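You operate a simulated robot arm through the tools that you are given. There is no shell and no other tool. Be economical: measure what you need, move in short steps, check, and stop when the job is done.

You run a simulated robot arm. Do the job below in one go: nothing can be reset, and whatever is moved stays where it is left.

## Task
Swap the grey film for the 30 um one and lock it.
Fine: free the orange catch first; the grey film goes in the USED tray; the new one lies flat on the plate. Where these are worked on the way, their far stop is far enough and under half their travel is too little: orange catch.

Only the result counts: the job must be done as asked and must still hold three seconds after the hand-in. Knocking over, shifting, dropping, spilling or breaking anything else fails it.

## Robot
A 6-joint arm with a two-finger parallel gripper, fixed in place. Base frame: the origin is at the foot of the arm, x ahead of it, y to its left, z up; the work surface is at about z = 800. Units: mm, rad, N and s.
With the tool pointing down near the work surface it reaches from about 180 to 760 mm from the base axis. Its first joint turns from -2.897 to 2.897 rad. Payload 3.91 kg.
The tool frame sits at the grasp point between the pads (the TCP): z along the fingers, y along the line on which they close. The tips reach 30 mm beyond it. The gripper opens to 110 mm. The fingers are 20 mm wide and 10 mm thick; the gripper's body (48 by 112 mm) begins 55 mm behind the TCP.
Orientation is told as [roll, pitch, yaw] about the base's x, y, z axes, in that order, counted from this pose: with the fingers straight down and closing along the base's y, the tool's x points along the base's -x, its y along +y and its z along -z.

## Interface
- The arm moves only by the tool servo_tool. Its argument "motion" is a list of rows, each an object (a shift or turn left out is 0, a gripper value left out holds the last) with "angular": the turn, a rotation vector about the tool's x, y, z in units of 180 degrees (1.0 is 180 degrees), a list of three; "travel": the shift along the tool's x, y, z in units of 300 mm (1.0 is 300 mm), a list of three; "gripper": the opening, from 0 (shut) to 1 (fully open). In form: [{"angular": [ax, ay, az], "travel": [dx, dy, dz], "gripper": gripper}, ...]. A call has 1 to 12 rows; each row is the pose to reach, as a shift and turn from the pose commanded when the call began, along the tool's axes at that moment. A call with a number of a shift or a turn outside -1 to 1 is refused whole. Rows are played at 5 a second. More than 50 mm and 0.15 rad between two rows, or a gripper value outside its range, and nothing of the call is played. A pose out of reach is approached as far as the arm can. The call stops where the force on the tool passes 50 N (or 10 N more than at its start, if that is more) or the arm is blocked; 0.2 s more then pass. Each finger travels about 45 mm/s and halts on what it meets, pressing with about 21 N; the grip force reading is that of the motor and also rises with nothing between the fingers. The clock runs only during rows and for 0.2 s after the last one: add rows that repeat a pose to give the fingers time. The reply holds the time, the measured pose of the TCP, the force on the tool along the base axes, the opening and the grip force, in the units named above and with some noise, with the torque about the TCP (base axes, N m) and any sound that the robot's microphone picked up, and new pictures: "show" is both (left out), scene, wrist or none.
- Cameras (640 x 400 px; columns grow to the right, rows downward): "scene" is fixed at [219.5, -502.3, 1551.8]; the picture's right is [0.77, -0.64, 0.00], its down [-0.42, -0.50, -0.76] and it looks along [0.48, 0.58, -0.65] (base axes); focal length 370 px, centre (320, 200). "wrist" rides on the gripper at [71, 22, -107] in the tool frame; the picture's right is [-0.29, 0.96, 0.00], its down [-0.76, -0.23, -0.61] and it looks along [-0.58, -0.18, 0.79] (tool axes); focal length 243 px, centre (320, 200).
- move_column(by): slides the trunk up (or, below 0, down) by that many mm; the arm rides with it, the base frame stays. It gives what a move gives, with no picture.
- measure_at(camera, pixels): for up to 12 pixels [column, row] of the newest picture of that camera ("zoom" is the newest enlarged one), the place [x, y, z] in the base frame of the surface seen there, good to about 2 mm. No time passes.
- zoom(camera, box): a new picture of the part [left, top, right, bottom] of that camera's present view, enlarged. No time passes.
- sign_off(): hands the job in; it is judged then, once.

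Go step by step. Measure first, check grasps and placings, and put right what went wrong. The budget is 80 turns and 200 pictures, counting those below and the enlarged ones. Unless the task says otherwise, let go and move clear before handing in, and close with one line.

The tools are called after ">>>" by a JSON object that holds its "op" and its "data". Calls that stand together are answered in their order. servo_tool: Moves the arm, as the interface text tells. Its arguments: {"type":"object","properties":{"motion":{"type":"array","items":{"type":"object","properties":{"angular":{"type":"array","items":{"type":"number"}},"travel":{"type":"array","items":{"type":"number"}},"gripper":{"type":"number"}}}},"show":{"type":"string","enum":["both","scene","wrist","none"]}},"required":["motion"]} The other tools are called the same way: move_column (by) slides the trunk up or down; measure_at (camera, pixels) gives the place of the surface under pixels of a picture; zoom (camera, box) takes an enlarged picture of a part of a camera's view; sign_off () hands the job in.

At the start:

```text
time_s: 0.0
tool_pos: [363.5, 267.8, 1129.9]
tcp_rot: [0.0, 0.0, -0.001]
wrist_force: [-0.1, -0.4, 1.0]
moment: [-0.05, -0.01, 0.01]
finger_gap: 110.0
finger_force: 0.0
trunk travel left (down, up): [-500.0, 90.0]
```

scene: 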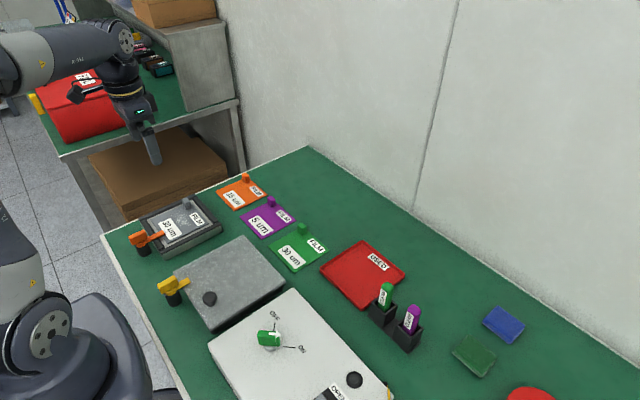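
wrist: 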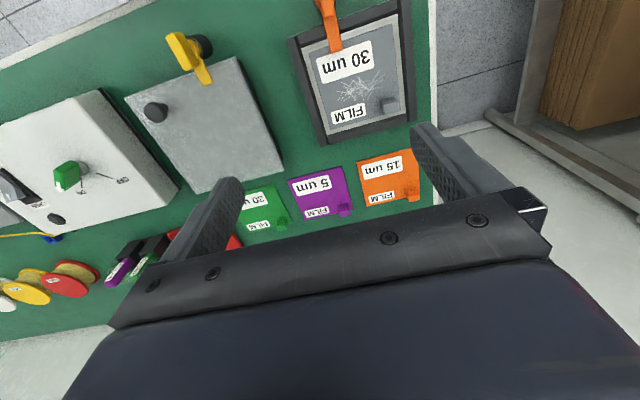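

The grey film sits in a frame near scene (180,225) with the orange catch at (145,238); the green 30 um film is at (297,250). I'll zoom in for detail.

>>> {"op": "zoom", "data": {"camera": "scene", "box": [110, 160, 350, 310]}}

>>> {"op": "zoom", "data": {"camera": "wrist", "box": [230, 0, 450, 240]}}

```text
2.67 times, centred on (230, 235) of scene
```

zoom: 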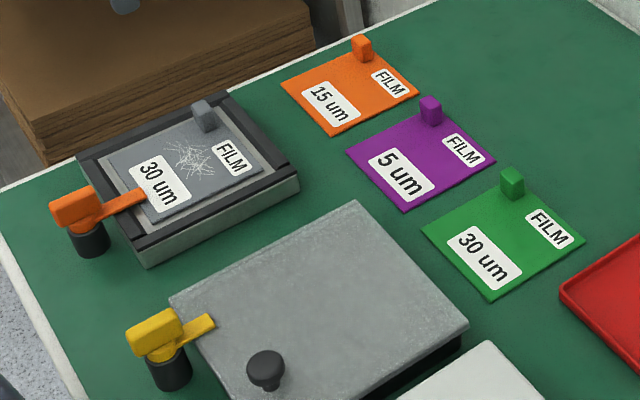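

```text
1.67 times, centred on (340, 120) of wrist
```

zoom: 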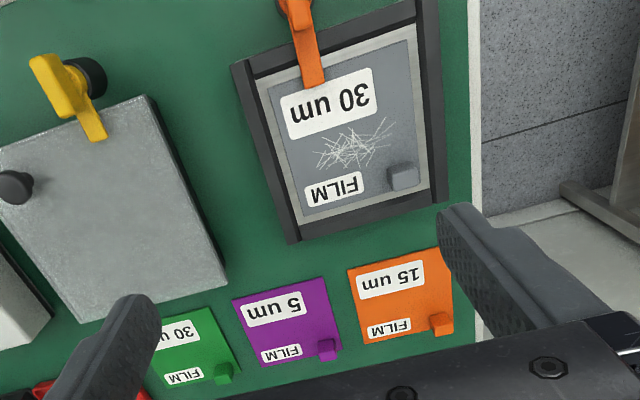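

The frame, catch and films are clear in the zoom. Now I'll measure the catch, tabs, films and tray.

>>> {"op": "measure_at", "data": {"camera": "scene", "pixels": [[136, 236], [143, 235], [150, 238], [161, 233], [144, 251], [186, 201], [188, 206], [151, 219], [170, 242], [207, 223], [163, 252], [221, 227]]}}

>>> {"op": "measure_at", "data": {"camera": "scene", "pixels": [[302, 225], [302, 231], [269, 247], [294, 271], [327, 250], [290, 235], [322, 267], [362, 306], [404, 269], [360, 241], [360, 275], [250, 300]]}}

>>> {"op": "measure_at", "data": {"camera": "zoom", "pixels": [[404, 172], [404, 185], [388, 170], [418, 170], [298, 10], [312, 80], [270, 85], [415, 40], [300, 215], [223, 368], [325, 345], [440, 318]]}}

```text
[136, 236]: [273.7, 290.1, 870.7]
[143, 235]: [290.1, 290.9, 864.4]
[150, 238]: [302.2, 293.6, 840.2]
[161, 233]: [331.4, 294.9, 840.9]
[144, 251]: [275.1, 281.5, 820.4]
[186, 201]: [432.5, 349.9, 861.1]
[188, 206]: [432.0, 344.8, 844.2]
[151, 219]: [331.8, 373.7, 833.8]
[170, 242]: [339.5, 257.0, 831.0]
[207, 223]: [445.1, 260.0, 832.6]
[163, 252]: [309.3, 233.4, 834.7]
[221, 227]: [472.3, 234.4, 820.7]
```

```text
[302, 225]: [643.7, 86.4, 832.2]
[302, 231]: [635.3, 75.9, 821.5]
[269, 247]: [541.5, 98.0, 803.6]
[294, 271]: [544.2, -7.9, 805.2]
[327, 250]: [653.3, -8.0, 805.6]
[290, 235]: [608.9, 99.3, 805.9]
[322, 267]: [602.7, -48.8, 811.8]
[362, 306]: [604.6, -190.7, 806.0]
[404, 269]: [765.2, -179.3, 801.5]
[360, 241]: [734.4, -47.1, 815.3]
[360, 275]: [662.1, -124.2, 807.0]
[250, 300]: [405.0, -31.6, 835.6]
```

```text
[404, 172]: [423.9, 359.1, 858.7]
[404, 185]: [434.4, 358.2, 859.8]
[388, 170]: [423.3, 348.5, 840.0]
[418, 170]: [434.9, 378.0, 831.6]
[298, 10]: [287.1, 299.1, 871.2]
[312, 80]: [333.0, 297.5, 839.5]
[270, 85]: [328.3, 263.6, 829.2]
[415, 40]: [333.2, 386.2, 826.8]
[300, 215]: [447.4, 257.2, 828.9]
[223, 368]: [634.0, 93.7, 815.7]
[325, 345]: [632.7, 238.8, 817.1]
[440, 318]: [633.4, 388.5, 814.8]
```

The grey film's tab is around (431,353), top at z 860. The green tab is around (638,84), top at z 832. The catch handle is around (280,293,870). I'll move back to see the catch close up with the wrist camera.

>>> {"op": "servo_tool", "data": {"motion": [{"travel": [0.083, 0.025, 0.07]}, {"travel": [0.167, 0.05, 0.14]}, {"travel": [0.25, 0.075, 0.21]}, {"travel": [0.333, 0.1, 0.28]}, {"travel": [0.417, 0.125, 0.35]}, {"travel": [0.5, 0.15, 0.42]}, {"travel": [0.5, 0.15, 0.42]}], "show": "wrist"}}

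```text
time_s: 1.6
tool_pos: [213.8, 311.7, 1001.3]
tcp_rot: [0.0, 0.0, -0.001]
wrist_force: [0.6, -0.2, -0.3]
moment: [-0.02, -0.02, -0.04]
finger_gap: 110.0
finger_force: 0.1
trunk travel left (down, up): [-500.0, 90.0]
```

wrist: 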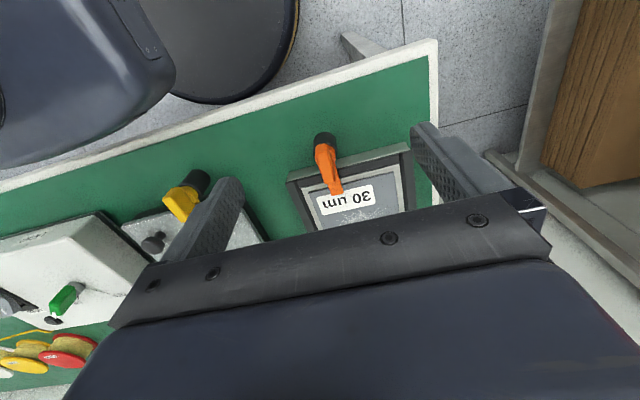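

>>> {"op": "zoom", "data": {"camera": "wrist", "box": [270, 110, 430, 230]}}

>>> {"op": "zoom", "data": {"camera": "scene", "box": [115, 205, 195, 265]}}

```text
3.33 times, centred on (350, 170) of wrist
```

zoom: 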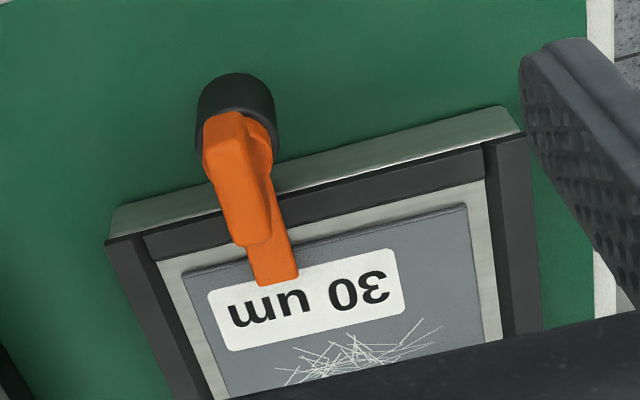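

```text
6.67 times, centred on (155, 235) of scene
```

zoom: 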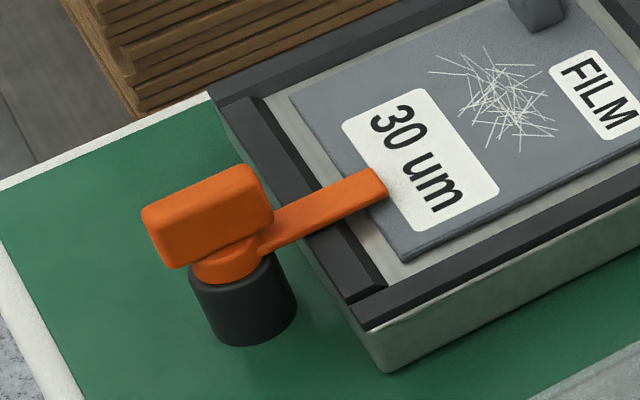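

The orange handle is an upright bar over the post, with the lever reaching onto the film. I'll measure its ends and the hub.

>>> {"op": "measure_at", "data": {"camera": "zoom", "pixels": [[148, 210], [240, 170], [265, 190], [180, 222], [225, 230], [265, 215], [250, 265], [285, 235], [375, 180], [240, 300], [170, 255], [220, 275]]}}

>>> {"op": "measure_at", "data": {"camera": "scene", "pixels": [[137, 233], [141, 231], [134, 238], [147, 229], [139, 242], [144, 262]]}}

```text
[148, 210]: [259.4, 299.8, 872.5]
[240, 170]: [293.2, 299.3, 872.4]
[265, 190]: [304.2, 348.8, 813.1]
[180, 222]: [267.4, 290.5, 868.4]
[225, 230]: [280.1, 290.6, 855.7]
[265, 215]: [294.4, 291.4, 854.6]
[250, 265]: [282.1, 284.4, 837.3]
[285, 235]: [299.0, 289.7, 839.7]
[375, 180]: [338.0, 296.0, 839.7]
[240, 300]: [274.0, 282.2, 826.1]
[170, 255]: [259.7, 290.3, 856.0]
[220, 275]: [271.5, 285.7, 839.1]
```

```text
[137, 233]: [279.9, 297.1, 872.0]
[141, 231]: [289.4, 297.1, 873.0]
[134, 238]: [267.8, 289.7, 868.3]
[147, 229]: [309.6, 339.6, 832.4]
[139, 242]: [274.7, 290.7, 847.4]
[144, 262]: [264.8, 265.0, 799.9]
```

The handle spans x 257–295, y 289–301, z 845–873, with the pivot near (276,296). I'll go down astride it and grip.

>>> {"op": "servo_tool", "data": {"motion": [{"travel": [-0.1, -0.025, 0.05], "gripper": 0.45}, {"travel": [-0.207, -0.052, 0.1]}, {"travel": [-0.207, -0.052, 0.2]}, {"travel": [-0.207, -0.052, 0.3]}, {"travel": [-0.207, -0.052, 0.37]}, {"travel": [-0.207, -0.052, 0.41]}, {"travel": [-0.207, -0.052, 0.41]}]}}

```text
time_s: 3.2
tool_pos: [274.3, 297.8, 879.6]
tcp_rot: [-0.002, 0.001, 0.001]
wrist_force: [-0.4, -0.9, -0.9]
moment: [0.0, -0.02, -0.02]
finger_gap: 48.9
finger_force: 0.0
trunk travel left (down, up): [-500.0, 90.0]
```

scene: 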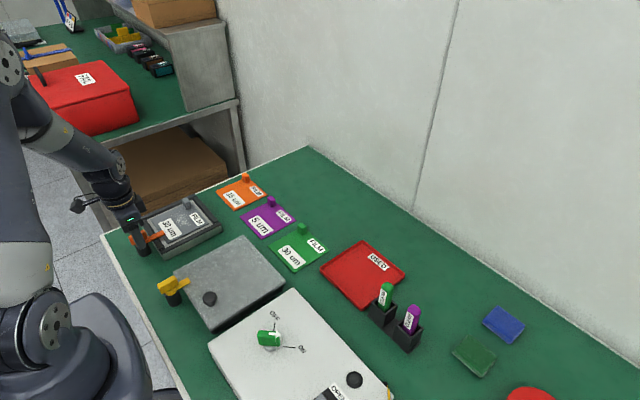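
wrist: 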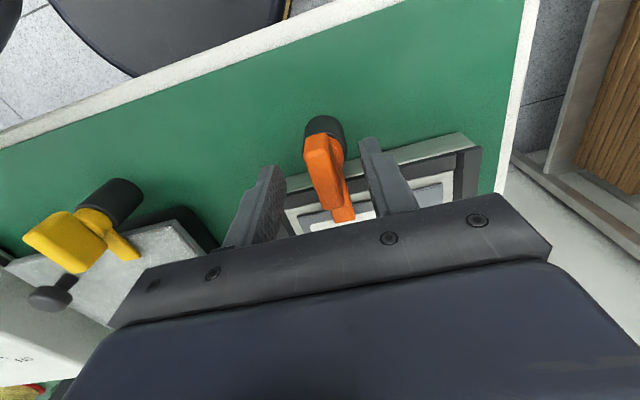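

The fingers straddle the handle (wrist 325,165). I'll close them.

>>> {"op": "servo_tool", "data": {"motion": [{"gripper": 0.2}, {"gripper": 0.08}, {"gripper": 0.0}, {"gripper": 0.0}, {"gripper": 0.0}], "show": "wrist"}}

```text
time_s: 4.4
tool_pos: [274.7, 300.0, 879.4]
tcp_rot: [0.001, -0.002, 0.002]
wrist_force: [-1.7, 16.4, -1.4]
moment: [0.25, -0.16, 0.05]
finger_gap: 14.7
finger_force: 45.1
trunk travel left (down, up): [-500.0, 90.0]
```

wrist: 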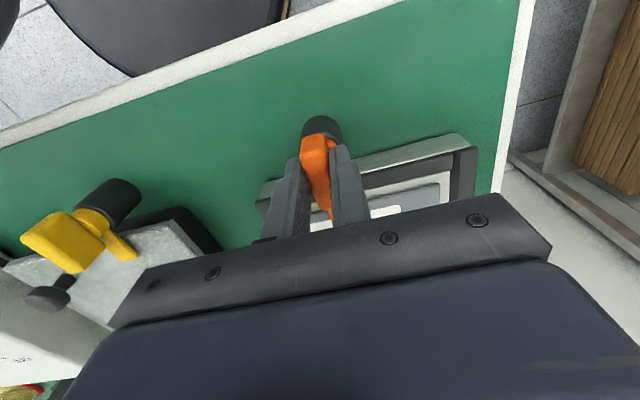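

Gripped at 14.7 mm with a +16 N side load, so I'll recentre 3 mm in y. Then I'll test a small turn.

>>> {"op": "servo_tool", "data": {"motion": [{"travel": [0, 0.012, 0]}, {"travel": [0, 0.012, 0], "angular": [0, 0, 0.03]}, {"travel": [0, 0.012, 0], "angular": [0, 0, 0.06]}, {"travel": [0, 0.012, 0], "angular": [0, 0, 0.06]}], "show": "wrist"}}

```text
time_s: 5.4
tool_pos: [275.3, 300.7, 879.3]
tcp_rot: [-0.003, 0.003, -0.188]
wrist_force: [-2.9, 4.1, -19.4]
moment: [0.36, -0.87, 0.01]
finger_gap: 14.9
finger_force: 44.8
trunk travel left (down, up): [-500.0, 90.0]
```

wrist: 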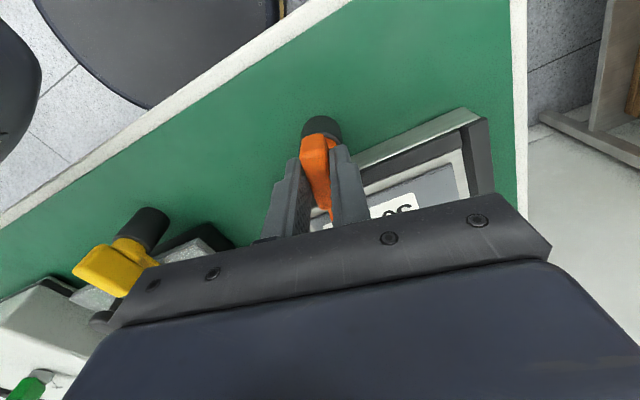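

The handle turned freely by 0.19 rad with almost no torque, so I'll keep turning this way.

>>> {"op": "servo_tool", "data": {"motion": [{"angular": [0, 0, 0.04]}, {"angular": [0, 0, 0.08]}, {"angular": [0, 0, 0.12]}, {"angular": [0, 0, 0.16]}, {"angular": [0, 0, 0.2]}, {"angular": [0, 0, 0.24]}, {"angular": [0, 0, 0.24]}]}}

```text
time_s: 7.0
tool_pos: [276.2, 302.1, 878.9]
tcp_rot: [-0.002, -0.002, -0.941]
wrist_force: [-4.5, 18.5, -34.0]
moment: [0.75, 0.23, 0.02]
finger_gap: 15.1
finger_force: 45.3
trunk travel left (down, up): [-500.0, 90.0]
```

scene: 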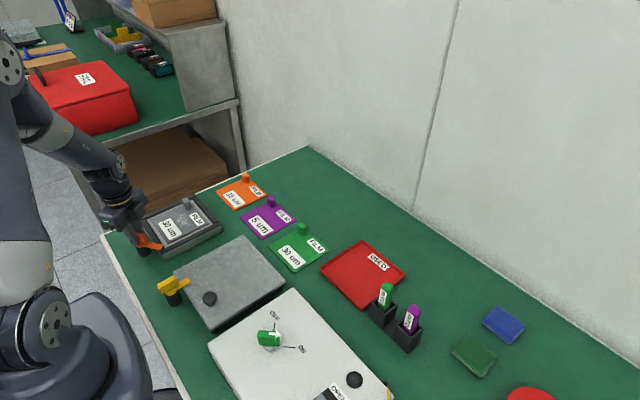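
wrist: 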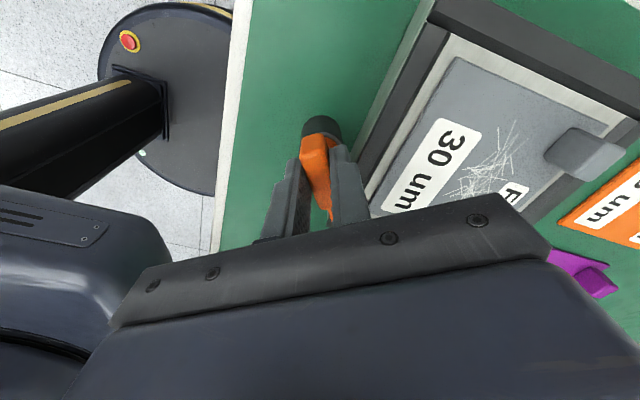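

It is now at 0.94 rad and still turning freely. I'll ease the side and downward load, then carry on to the stop.

>>> {"op": "servo_tool", "data": {"motion": [{"travel": [0.0054, 0.004, 0.007]}, {"travel": [0.0054, 0.004, 0.007], "angular": [0, 0, 0.04]}, {"travel": [0.0054, 0.004, 0.007], "angular": [0, 0, 0.08]}, {"travel": [0.0054, 0.004, 0.007], "angular": [0, 0, 0.12]}, {"travel": [0.0054, 0.004, 0.007], "angular": [0, 0, 0.16]}, {"travel": [0.0054, 0.004, 0.007], "angular": [0, 0, 0.2]}, {"travel": [0.0054, 0.004, 0.007], "angular": [0, 0, 0.2]}]}}

```text
time_s: 8.6
tool_pos: [277.8, 302.5, 878.7]
tcp_rot: [0.001, 0.004, -1.57]
wrist_force: [16.2, 4.4, 22.3]
moment: [-0.66, -0.3, 1.25]
finger_gap: 18.0
finger_force: 45.5
trunk travel left (down, up): [-500.0, 90.0]
```

scene: 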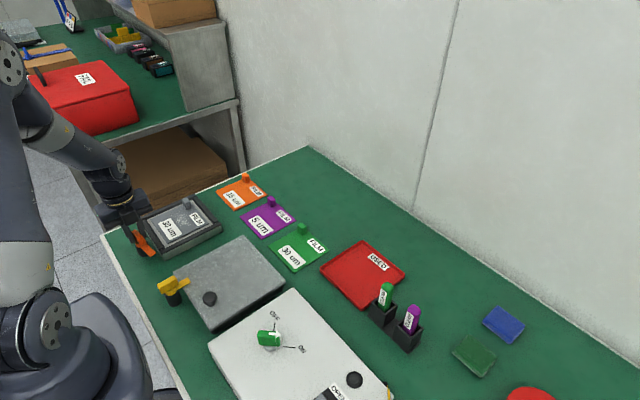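
wrist: 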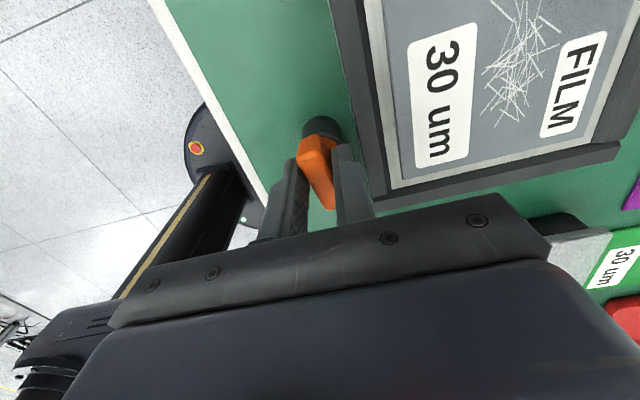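

The torque rose to 1.25 N m and the gap widened, so the catch is at its far stop. I'll release it and lift away.

>>> {"op": "servo_tool", "data": {"motion": [{"gripper": 0.3}, {"gripper": 0.4}, {"gripper": 0.4}, {"travel": [0, 0, -0.1]}, {"travel": [0, 0, -0.25]}, {"travel": [0, 0, -0.4]}, {"travel": [0, 0, -0.4]}]}}

>>> {"op": "zoom", "data": {"camera": "scene", "box": [115, 185, 235, 275]}}

```text
time_s: 10.2
tool_pos: [276.0, 302.7, 998.0]
tcp_rot: [-0.002, 0.0, -1.572]
wrist_force: [-0.3, -0.3, 0.3]
moment: [0.0, 0.02, -0.02]
finger_gap: 44.0
finger_force: 0.1
trunk travel left (down, up): [-500.0, 90.0]
```

scene: 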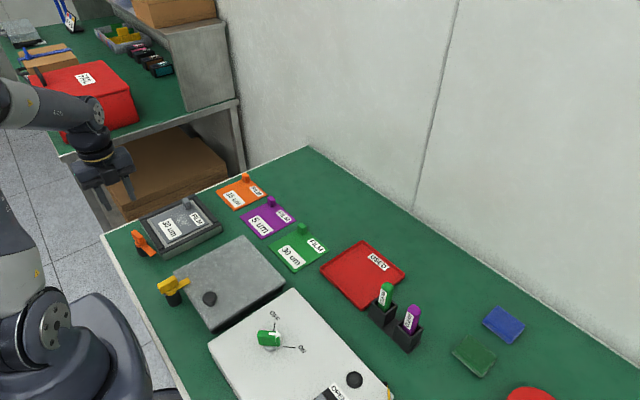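
wrist: 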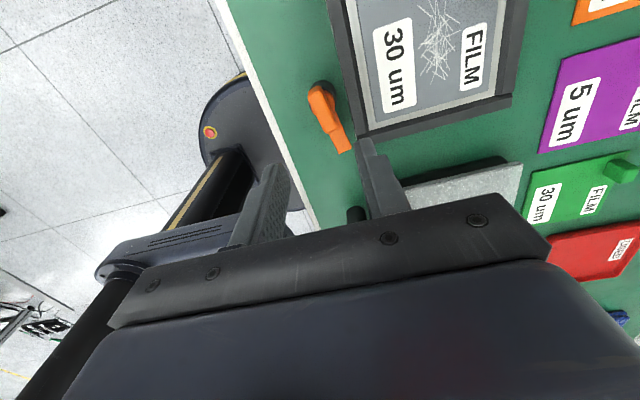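

```text
4.44 times, centred on (175, 230) of scene
```

zoom: 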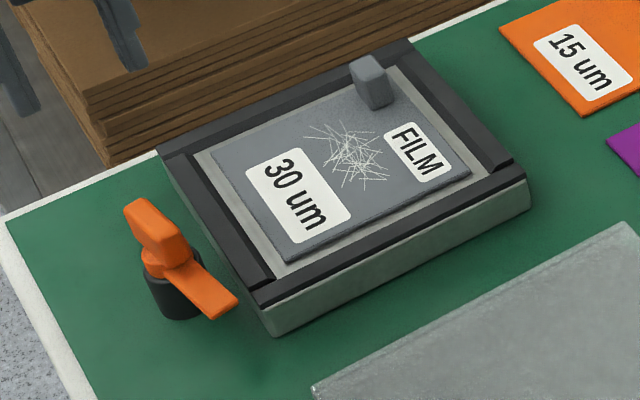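

The catch is clear of the film. Now I'll measure the film corners, inner plate edges and tab for grasping and later placing.

>>> {"op": "measure_at", "data": {"camera": "zoom", "pixels": [[362, 68], [382, 62], [368, 92], [382, 88], [386, 78], [213, 155], [291, 258], [468, 172], [396, 80], [200, 155], [278, 274], [488, 175]]}}

>>> {"op": "measure_at", "data": {"camera": "zoom", "pixels": [[270, 283], [262, 300], [500, 170], [360, 235], [180, 150], [165, 150], [410, 60], [405, 42], [356, 80], [233, 290], [140, 205], [190, 240]]}}

>>> {"op": "zoom", "data": {"camera": "scene", "box": [255, 205, 415, 325]}}

```text
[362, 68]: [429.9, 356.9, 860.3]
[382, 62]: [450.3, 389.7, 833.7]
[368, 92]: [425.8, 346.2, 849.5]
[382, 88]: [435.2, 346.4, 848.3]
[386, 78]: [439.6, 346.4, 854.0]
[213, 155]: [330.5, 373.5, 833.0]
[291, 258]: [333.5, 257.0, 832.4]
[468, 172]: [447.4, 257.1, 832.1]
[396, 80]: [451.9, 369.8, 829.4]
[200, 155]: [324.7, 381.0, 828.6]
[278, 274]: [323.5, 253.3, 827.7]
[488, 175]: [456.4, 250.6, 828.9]
```

```text
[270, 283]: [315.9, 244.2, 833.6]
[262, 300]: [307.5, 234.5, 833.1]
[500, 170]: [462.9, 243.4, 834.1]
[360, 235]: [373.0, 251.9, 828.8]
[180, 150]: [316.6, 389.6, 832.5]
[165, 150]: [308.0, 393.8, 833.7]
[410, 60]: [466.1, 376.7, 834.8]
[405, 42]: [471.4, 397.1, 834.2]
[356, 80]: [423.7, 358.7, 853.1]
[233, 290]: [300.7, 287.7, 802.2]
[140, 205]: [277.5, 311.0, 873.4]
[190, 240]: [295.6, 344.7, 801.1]
```

```text
3.33 times, centred on (335, 265) of scene
```

zoom: 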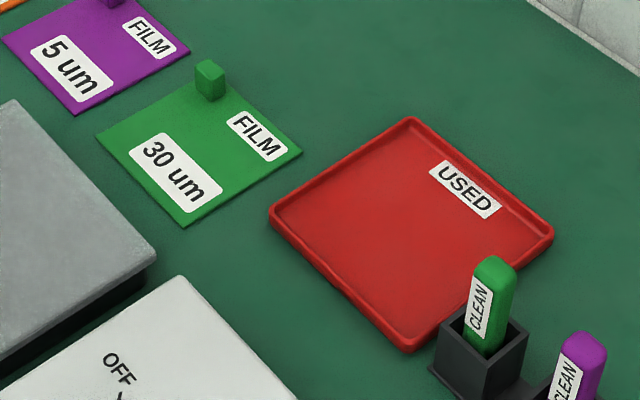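

I need the tray interior and the green film geometry next.

>>> {"op": "measure_at", "data": {"camera": "zoom", "pixels": [[411, 128], [540, 238], [412, 335], [282, 212], [410, 230], [411, 119], [552, 236], [272, 212], [408, 348], [495, 265], [455, 315], [585, 340]]}}

>>> {"op": "measure_at", "data": {"camera": "zoom", "pixels": [[96, 135], [183, 226], [301, 152], [205, 66], [215, 68], [205, 85], [217, 85], [218, 75], [192, 80], [230, 92], [240, 180]]}}

```text
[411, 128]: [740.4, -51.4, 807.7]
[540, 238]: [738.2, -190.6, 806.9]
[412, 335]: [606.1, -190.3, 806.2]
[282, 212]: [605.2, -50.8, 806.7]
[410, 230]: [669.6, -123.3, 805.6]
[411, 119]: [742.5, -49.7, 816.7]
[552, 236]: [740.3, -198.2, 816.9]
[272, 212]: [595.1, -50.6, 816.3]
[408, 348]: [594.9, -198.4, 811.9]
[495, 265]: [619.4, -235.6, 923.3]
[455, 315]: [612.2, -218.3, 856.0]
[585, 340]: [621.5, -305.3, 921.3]
```

```text
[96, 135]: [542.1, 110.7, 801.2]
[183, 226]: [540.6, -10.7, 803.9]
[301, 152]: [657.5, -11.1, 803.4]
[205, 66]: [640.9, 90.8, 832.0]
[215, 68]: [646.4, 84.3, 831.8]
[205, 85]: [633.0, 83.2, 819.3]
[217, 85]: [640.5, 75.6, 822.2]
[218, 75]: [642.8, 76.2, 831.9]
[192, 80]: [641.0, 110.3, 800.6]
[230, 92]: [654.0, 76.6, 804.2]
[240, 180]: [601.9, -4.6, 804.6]
```

The tray floor is x 604–741, y −191 to −51, and the film is 117 mm square with the tab offset (+42,+38). I'll move over the grey tab and check.

>>> {"op": "servo_tool", "data": {"motion": [{"travel": [0.042, 0.13, 0.03], "gripper": 0.36}, {"travel": [0.085, 0.26, 0.06]}, {"travel": [0.127, 0.39, 0.12]}, {"travel": [0.169, 0.518, 0.2]}, {"travel": [0.169, 0.518, 0.3]}, {"travel": [0.169, 0.518, 0.3]}]}}

>>> {"op": "zoom", "data": {"camera": "scene", "box": [140, 160, 240, 235]}}

```text
time_s: 11.6
tool_pos: [431.3, 354.0, 909.9]
tcp_rot: [-0.001, 0.0, -1.569]
wrist_force: [0.7, -0.3, -0.2]
moment: [0.01, -0.01, 0.01]
finger_gap: 39.5
finger_force: 0.1
trunk travel left (down, up): [-500.0, 90.0]
```

scene: 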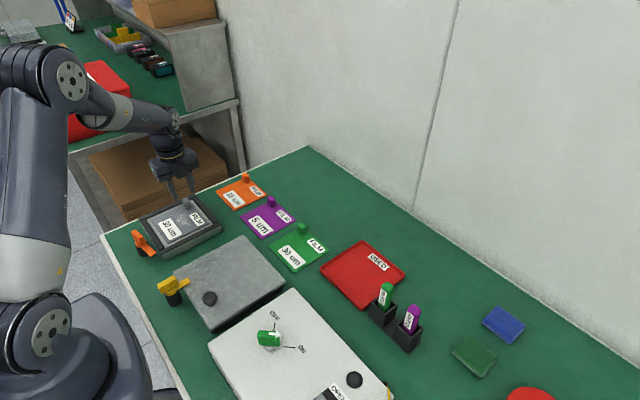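
wrist: 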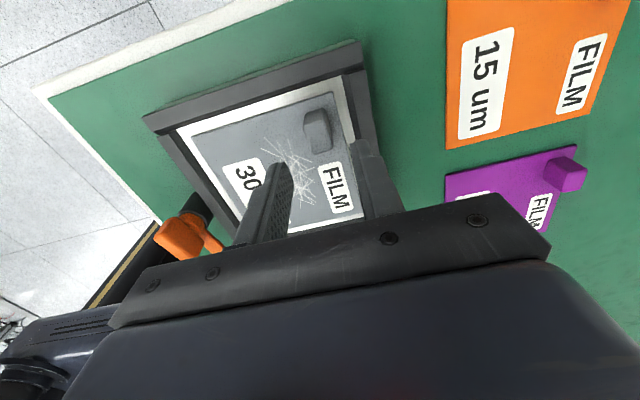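

```text
5.33 times, centred on (190, 198) of scene
```

zoom: 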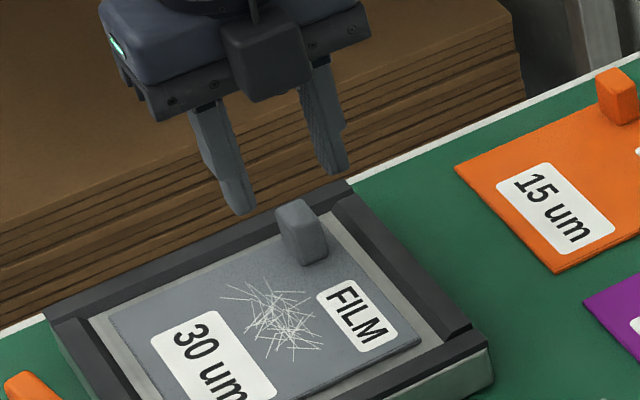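

The fingers straddle the tab in x. I'll check the tab's extents from the wrist view (wrist 318,130).

>>> {"op": "measure_at", "data": {"camera": "wrist", "pixels": [[308, 113], [322, 111], [306, 120], [327, 120], [312, 140], [330, 138], [318, 148]]}}

```text
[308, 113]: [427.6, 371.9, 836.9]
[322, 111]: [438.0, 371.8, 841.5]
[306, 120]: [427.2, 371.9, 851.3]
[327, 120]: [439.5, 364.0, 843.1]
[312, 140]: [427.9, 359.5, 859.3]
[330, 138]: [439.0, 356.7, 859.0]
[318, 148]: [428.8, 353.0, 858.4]
```

The tab is about 16 × 26 mm, centred at (432,359). I'll shift 5 mm in y, descend and grip.

>>> {"op": "servo_tool", "data": {"motion": [{"travel": [0.017, 0.002, 0.05]}, {"travel": [0.017, 0.002, 0.1]}, {"travel": [0.017, 0.002, 0.14]}, {"travel": [0.017, 0.002, 0.14], "gripper": 0.2}, {"travel": [0.017, 0.002, 0.14], "gripper": 0.05}, {"travel": [0.017, 0.002, 0.14], "gripper": 0.0}, {"travel": [0.017, 0.002, 0.14], "gripper": 0.0}]}}

```text
time_s: 13.2
tool_pos: [431.6, 358.6, 867.0]
tcp_rot: [0.001, 0.0, -1.572]
wrist_force: [0.7, -0.2, -0.1]
moment: [0.04, 0.01, 0.03]
finger_gap: 16.2
finger_force: 21.0
trunk travel left (down, up): [-500.0, 90.0]
```

scene: 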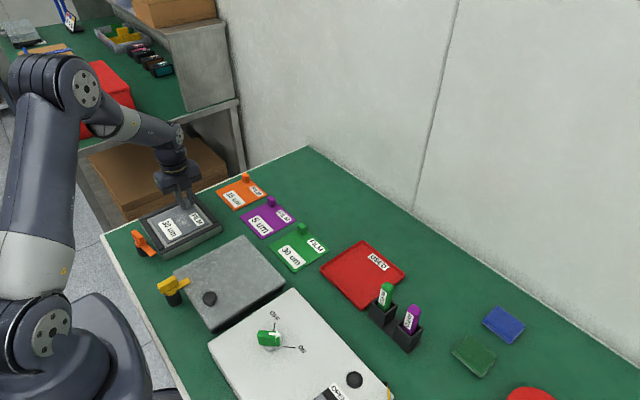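
wrist: 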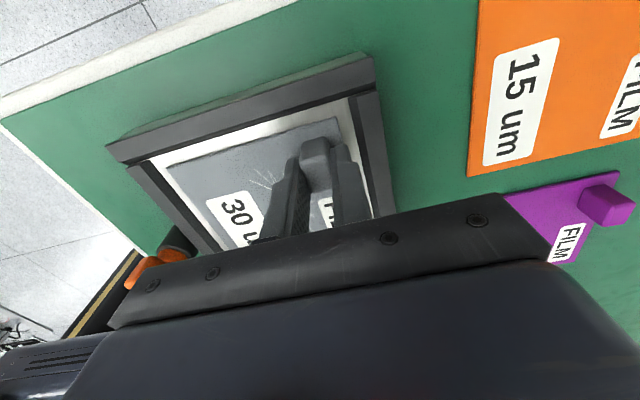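

The tab is gripped at 16.2 mm. I'll lift slowly.

>>> {"op": "servo_tool", "data": {"motion": [{"travel": [0, 0, -0.03]}, {"travel": [0, 0, -0.08]}, {"travel": [0, 0, -0.16]}, {"travel": [0, 0, -0.25]}, {"travel": [0, 0, -0.25]}]}}

>>> {"op": "zoom", "data": {"camera": "scene", "box": [110, 130, 270, 250]}}

```text
time_s: 14.4
tool_pos: [432.6, 357.7, 941.4]
tcp_rot: [0.0, -0.001, -1.571]
wrist_force: [-0.1, 0.7, 0.4]
moment: [0.06, -0.01, -0.01]
finger_gap: 15.8
finger_force: 20.5
trunk travel left (down, up): [-500.0, 90.0]
```

scene: 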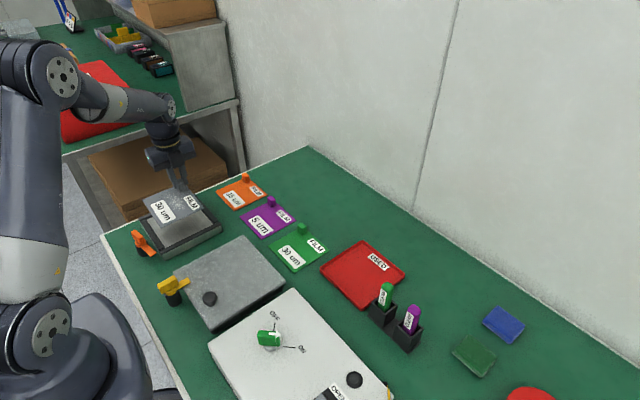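
wrist: 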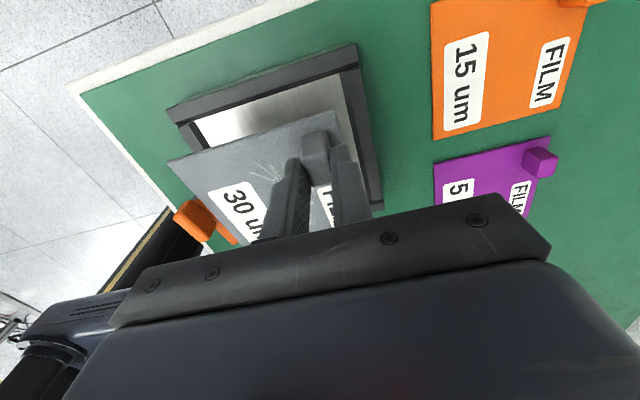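

```text
3.33 times, centred on (190, 190) of scene
```

zoom: 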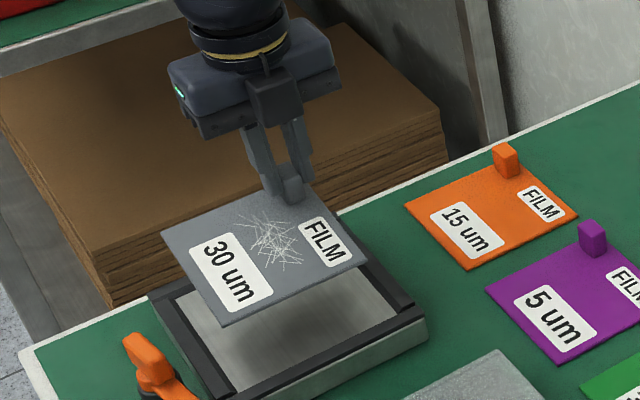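

The film lifted flat, and wrist readings are steady. I'll carry it halfway to the tray, and measure the empty plate while it's in view.

>>> {"op": "measure_at", "data": {"camera": "zoom", "pixels": [[176, 294], [222, 390], [240, 392], [395, 308], [360, 320], [228, 375], [380, 275], [300, 355], [165, 230], [222, 325], [364, 260]]}}

>>> {"op": "servo_tool", "data": {"motion": [{"travel": [-0.1, 0.066, -0.04]}, {"travel": [-0.21, 0.135, -0.08]}, {"travel": [-0.32, 0.205, -0.1]}, {"travel": [-0.43, 0.275, -0.1]}, {"travel": [-0.54, 0.345, -0.1]}, {"travel": [-0.65, 0.415, -0.1]}, {"travel": [-0.727, 0.47, -0.1]}, {"travel": [-0.727, 0.47, -0.1]}], "show": "scene"}}

```text
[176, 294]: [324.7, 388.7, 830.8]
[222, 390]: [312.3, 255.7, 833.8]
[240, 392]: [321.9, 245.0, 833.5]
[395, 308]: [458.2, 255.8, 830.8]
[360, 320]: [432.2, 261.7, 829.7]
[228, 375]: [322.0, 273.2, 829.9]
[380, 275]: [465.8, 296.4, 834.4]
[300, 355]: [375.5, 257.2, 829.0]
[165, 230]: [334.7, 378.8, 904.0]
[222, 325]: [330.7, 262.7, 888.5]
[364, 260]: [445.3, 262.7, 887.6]
```

```text
time_s: 16.2
tool_pos: [576.0, 138.9, 969.5]
tcp_rot: [0.0, 0.001, -1.568]
wrist_force: [-1.0, 0.4, -0.6]
moment: [-0.03, -0.05, -0.01]
finger_gap: 16.3
finger_force: 21.2
trunk travel left (down, up): [-500.0, 90.0]
```

scene: 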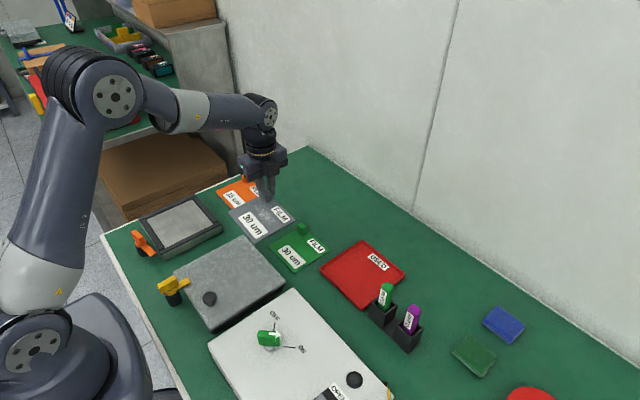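

The film hangs tilted by about 8° (its −y edge is lower), which is fine. I'll continue to above the tray.

>>> {"op": "servo_tool", "data": {"motion": [{"travel": [-0.11, 0.07, 0]}, {"travel": [-0.22, 0.14, 0]}, {"travel": [-0.33, 0.21, 0]}, {"travel": [-0.44, 0.28, 0.0]}, {"travel": [-0.55, 0.35, 0.0]}, {"travel": [-0.66, 0.42, 0.05]}, {"travel": [-0.723, 0.462, 0.13]}, {"travel": [-0.723, 0.462, 0.2]}, {"travel": [-0.723, 0.462, 0.2]}]}}

>>> {"op": "zoom", "data": {"camera": "scene", "box": [275, 190, 435, 310]}}

```text
time_s: 18.2
tool_pos: [711.1, -76.6, 910.8]
tcp_rot: [-0.001, -0.002, -1.57]
wrist_force: [0.8, 0.9, -0.5]
moment: [-0.03, 0.0, -0.01]
finger_gap: 15.7
finger_force: 20.4
trunk travel left (down, up): [-500.0, 90.0]
```

scene: 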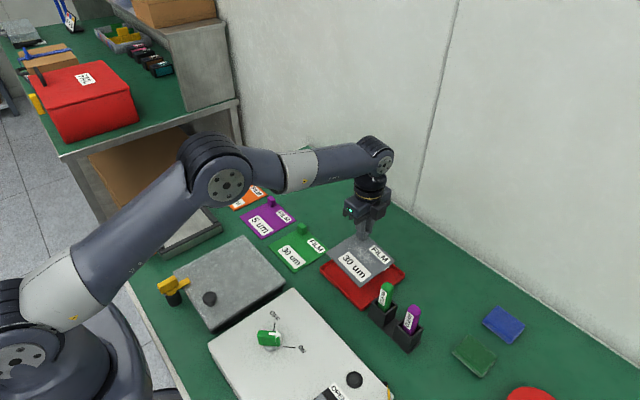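
wrist: 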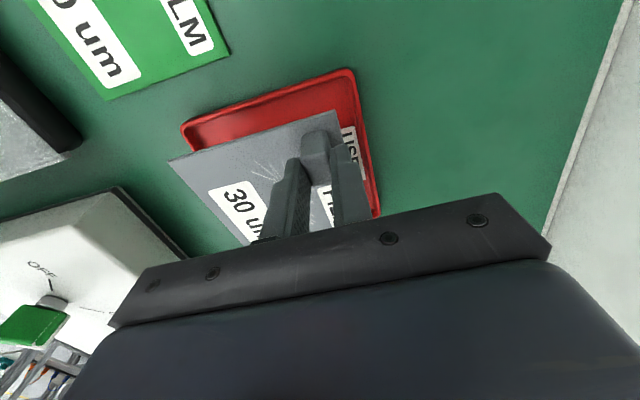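

```text
3.33 times, centred on (355, 250) of scene
```

zoom: 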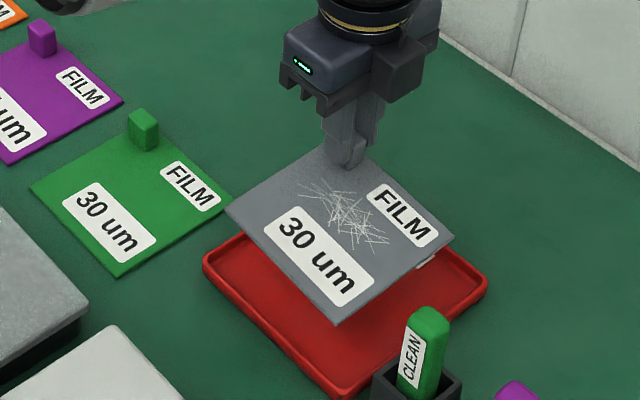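

>>> {"op": "measure_at", "data": {"camera": "zoom", "pixels": [[226, 208], [337, 322], [452, 238], [318, 150]]}}

```text
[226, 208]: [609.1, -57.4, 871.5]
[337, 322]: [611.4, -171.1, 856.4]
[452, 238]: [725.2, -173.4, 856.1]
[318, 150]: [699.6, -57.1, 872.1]
```

The film centre is near (668,−115). I'll shift (+4,−6) and lower it to the tray floor.

>>> {"op": "servo_tool", "data": {"motion": [{"travel": [-0.02, 0.013, 0.04]}, {"travel": [-0.02, 0.013, 0.09]}, {"travel": [-0.02, 0.013, 0.13]}, {"travel": [-0.02, 0.013, 0.16]}, {"travel": [-0.02, 0.013, 0.19]}, {"travel": [-0.02, 0.013, 0.21]}, {"travel": [-0.02, 0.013, 0.21]}]}}

>>> {"op": "zoom", "data": {"camera": "scene", "box": [275, 190, 435, 310]}}

```text
time_s: 19.8
tool_pos: [716.1, -82.2, 848.3]
tcp_rot: [0.001, 0.0, -1.567]
wrist_force: [1.0, 2.5, 11.2]
moment: [-0.24, 0.02, 0.0]
finger_gap: 16.0
finger_force: 21.2
trunk travel left (down, up): [-500.0, 90.0]
```

scene: 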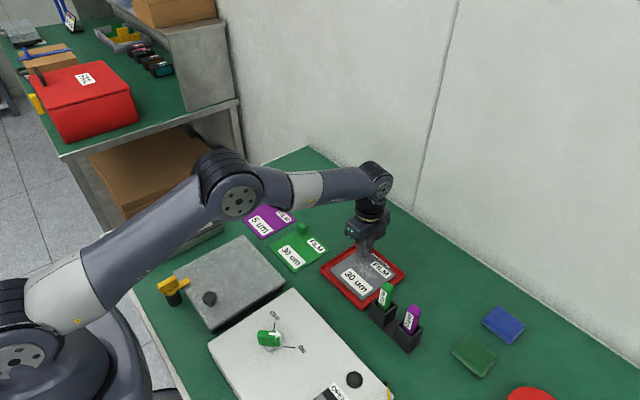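
wrist: 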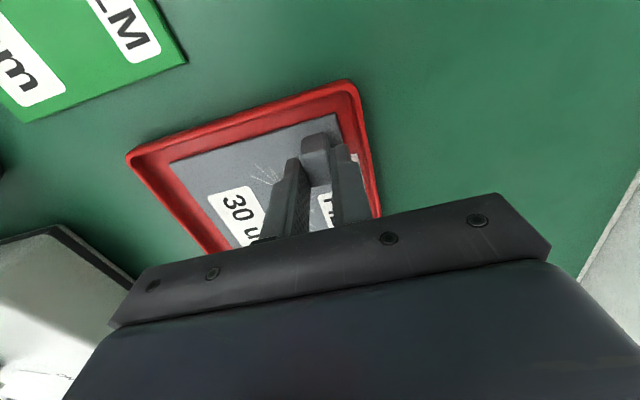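

```text
3.33 times, centred on (355, 250) of scene
```

zoom: 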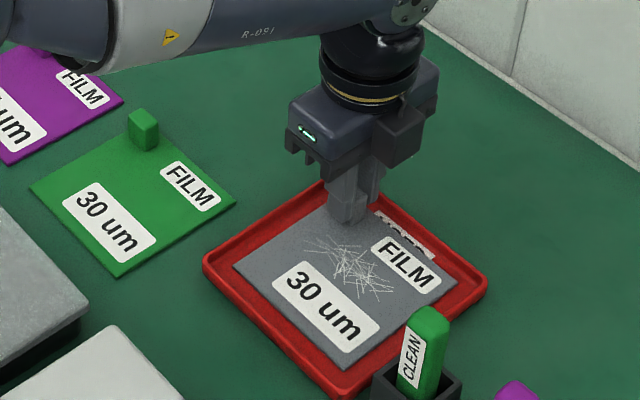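

The film lies within the tray floor, with 11 N of contact. I'll release and lift.

>>> {"op": "servo_tool", "data": {"motion": [{"gripper": 0.22}, {"gripper": 0.28}, {"gripper": 0.28}, {"travel": [0, 0, -0.08]}, {"travel": [0, 0, -0.2]}, {"travel": [0, 0, -0.33]}, {"travel": [0.1, -0.04, -0.33]}], "show": "scene"}}

>>> {"op": "zoom", "data": {"camera": "scene", "box": [255, 190, 415, 310]}}

```text
time_s: 21.4
tool_pos: [700.9, -51.6, 949.4]
tcp_rot: [-0.001, 0.0, -1.567]
wrist_force: [1.4, -0.3, 0.2]
moment: [0.01, -0.06, -0.03]
finger_gap: 30.6
finger_force: 0.0
trunk travel left (down, up): [-500.0, 90.0]
```

scene: 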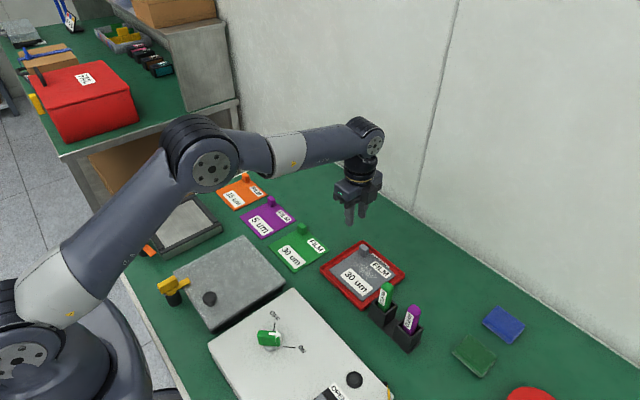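

```text
3.33 times, centred on (335, 250) of scene
```

zoom: 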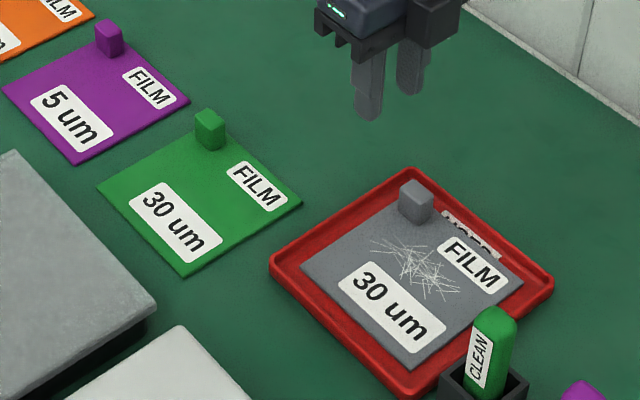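

The grey film lies flat in the USED tray. Next I'll move over the green film's tab.

>>> {"op": "servo_tool", "data": {"motion": [{"travel": [0.12, -0.05, 0]}, {"travel": [0.24, -0.1, 0.03]}, {"travel": [0.36, -0.15, 0.08]}, {"travel": [0.472, -0.201, 0.15], "gripper": 0.36}, {"travel": [0.472, -0.201, 0.23], "gripper": 0.36}, {"travel": [0.472, -0.201, 0.23], "gripper": 0.36}]}}

>>> {"op": "zoom", "data": {"camera": "scene", "box": [240, 175, 360, 265]}}

```text
time_s: 22.8
tool_pos: [644.2, 89.5, 876.6]
tcp_rot: [0.0, 0.0, -1.571]
wrist_force: [-0.3, -0.7, -0.3]
moment: [0.02, -0.01, 0.01]
finger_gap: 39.7
finger_force: 0.1
trunk travel left (down, up): [-500.0, 90.0]
```

scene: 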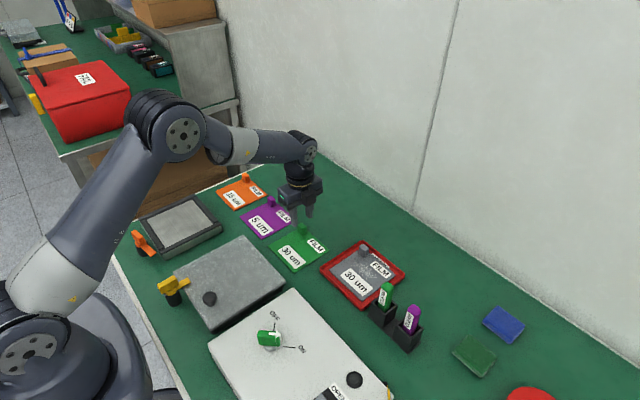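
wrist: 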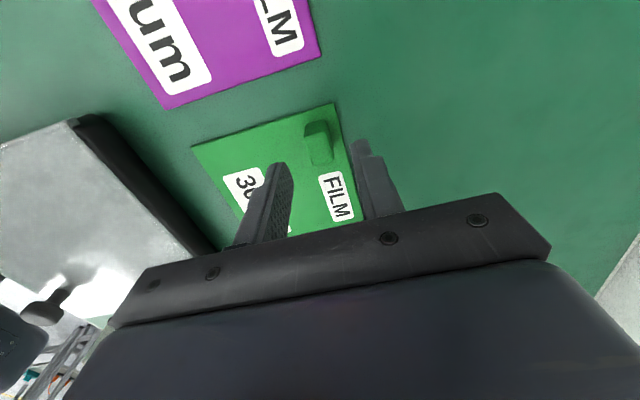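

```text
4.44 times, centred on (300, 220) of scene
```

zoom: 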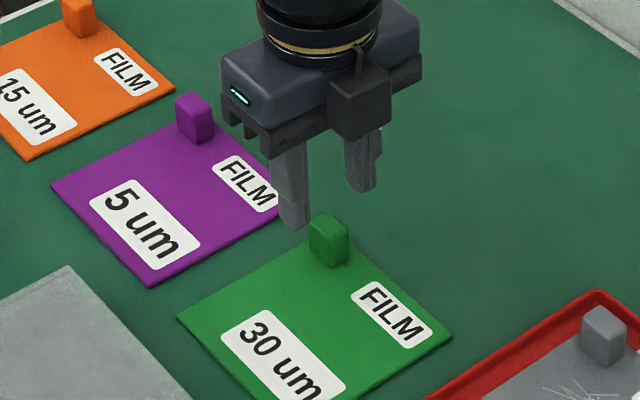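

>>> {"op": "measure_at", "data": {"camera": "wrist", "pixels": [[308, 124], [325, 121], [313, 160], [331, 155], [320, 140], [195, 148], [333, 104], [361, 220]]}}

>>> {"op": "measure_at", "data": {"camera": "zoom", "pixels": [[178, 317], [452, 338], [315, 235], [343, 230], [328, 222], [325, 262], [345, 258]]}}

```text
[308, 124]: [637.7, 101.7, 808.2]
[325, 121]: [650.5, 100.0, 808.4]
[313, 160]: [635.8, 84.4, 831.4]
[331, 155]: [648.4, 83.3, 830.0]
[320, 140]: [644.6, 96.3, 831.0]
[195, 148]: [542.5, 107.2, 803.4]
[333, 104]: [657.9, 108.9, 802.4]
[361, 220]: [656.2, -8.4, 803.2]
```

```text
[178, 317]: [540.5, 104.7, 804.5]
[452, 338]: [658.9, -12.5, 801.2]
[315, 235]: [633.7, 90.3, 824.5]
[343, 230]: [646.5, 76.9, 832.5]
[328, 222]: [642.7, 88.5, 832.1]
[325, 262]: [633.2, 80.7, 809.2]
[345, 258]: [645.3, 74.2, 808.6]
```

The tab centre is (641.5,89) and the film top is z 804. I'll shift −2.7 mm in x, descend to z 839, and grip.

>>> {"op": "servo_tool", "data": {"motion": [{"travel": [0, -0.009, 0.06]}, {"travel": [0, -0.009, 0.1]}, {"travel": [0, -0.009, 0.125]}, {"travel": [0, -0.009, 0.125], "gripper": 0.2}, {"travel": [0, -0.009, 0.125], "gripper": 0.05}, {"travel": [0, -0.009, 0.125], "gripper": 0.0}, {"travel": [0, -0.009, 0.125], "gripper": 0.0}], "show": "wrist"}}

```text
time_s: 24.4
tool_pos: [639.8, 88.3, 838.5]
tcp_rot: [-0.001, -0.001, -1.571]
wrist_force: [0.1, 0.6, 0.1]
moment: [0.02, -0.01, 0.0]
finger_gap: 15.8
finger_force: 21.2
trunk travel left (down, up): [-500.0, 90.0]
```

wrist: 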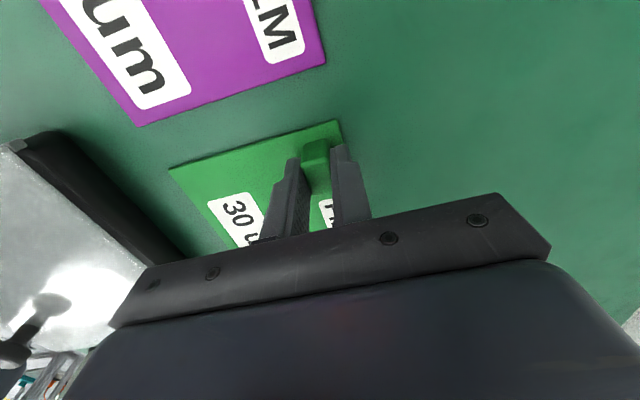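

Gripped at 15.8 mm. I'll lift and start carrying it toward the plate.

>>> {"op": "servo_tool", "data": {"motion": [{"travel": [0, 0, -0.03]}, {"travel": [0, 0, -0.1]}, {"travel": [0, 0, -0.22]}, {"travel": [0, 0, -0.35]}, {"travel": [0.12, -0.093, -0.4]}, {"travel": [0.24, -0.186, -0.4]}, {"travel": [0.36, -0.28, -0.4]}, {"travel": [0.48, -0.373, -0.4]}, {"travel": [0.6, -0.466, -0.4]}, {"travel": [0.72, -0.56, -0.4]}, {"travel": [0.82, -0.637, -0.4]}, {"travel": [0.897, -0.697, -0.4]}]}}

>>> {"op": "zoom", "data": {"camera": "scene", "box": [120, 130, 280, 250]}}

```text
time_s: 27.0
tool_pos: [429.1, 358.7, 960.3]
tcp_rot: [-0.001, 0.0, -1.572]
wrist_force: [0.0, 0.6, 0.3]
moment: [0.03, 0.0, -0.01]
finger_gap: 16.2
finger_force: 20.7
trunk travel left (down, up): [-500.0, 90.0]
```

scene: 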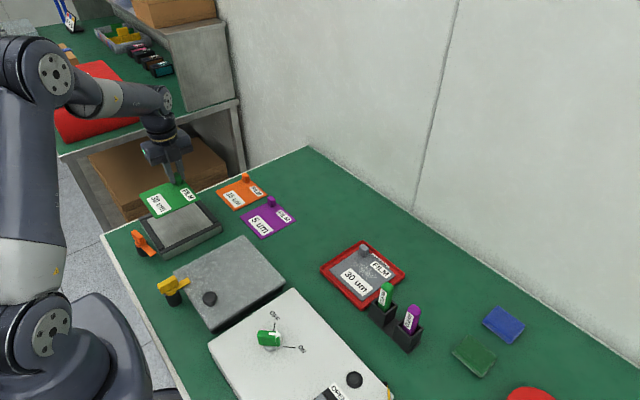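
wrist: 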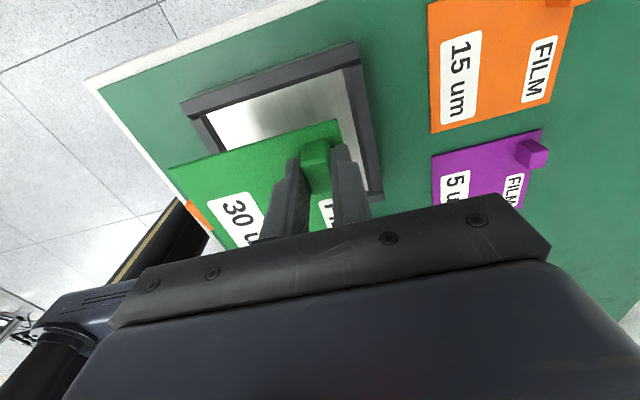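

```text
3.33 times, centred on (200, 190) of scene
```

zoom: 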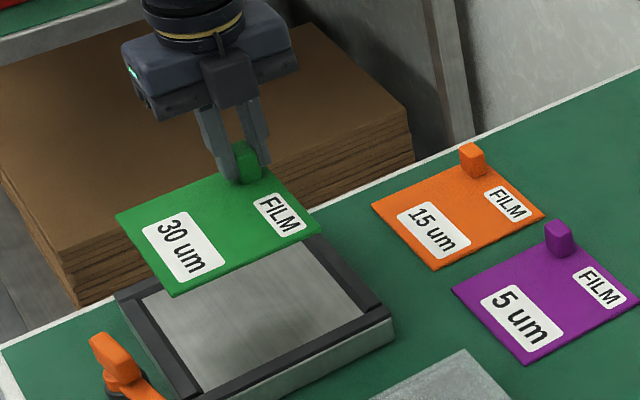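

The green film is over the plate. I'll measure its corners and the plate opening.

>>> {"op": "measure_at", "data": {"camera": "zoom", "pixels": [[117, 215], [173, 294], [318, 230], [262, 168], [195, 388], [205, 392], [372, 310], [362, 312], [150, 297], [310, 250], [330, 262]]}}

>>> {"op": "measure_at", "data": {"camera": "wrist", "pixels": [[208, 112], [342, 74], [368, 190], [171, 168], [336, 120], [350, 66], [214, 150], [350, 110]]}}

```text
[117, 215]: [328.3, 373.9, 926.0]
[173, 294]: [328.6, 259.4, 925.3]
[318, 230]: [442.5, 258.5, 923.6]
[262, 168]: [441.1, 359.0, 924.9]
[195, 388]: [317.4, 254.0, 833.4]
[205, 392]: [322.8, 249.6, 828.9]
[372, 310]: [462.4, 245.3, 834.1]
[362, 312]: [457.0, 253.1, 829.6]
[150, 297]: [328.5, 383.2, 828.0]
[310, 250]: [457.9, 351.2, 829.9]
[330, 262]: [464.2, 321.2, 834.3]
```

```text
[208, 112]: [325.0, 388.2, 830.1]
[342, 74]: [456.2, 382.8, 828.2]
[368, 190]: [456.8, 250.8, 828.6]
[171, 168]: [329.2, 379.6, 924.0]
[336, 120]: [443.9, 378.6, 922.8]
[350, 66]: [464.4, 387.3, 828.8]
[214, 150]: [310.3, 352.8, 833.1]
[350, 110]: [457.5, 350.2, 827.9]
```

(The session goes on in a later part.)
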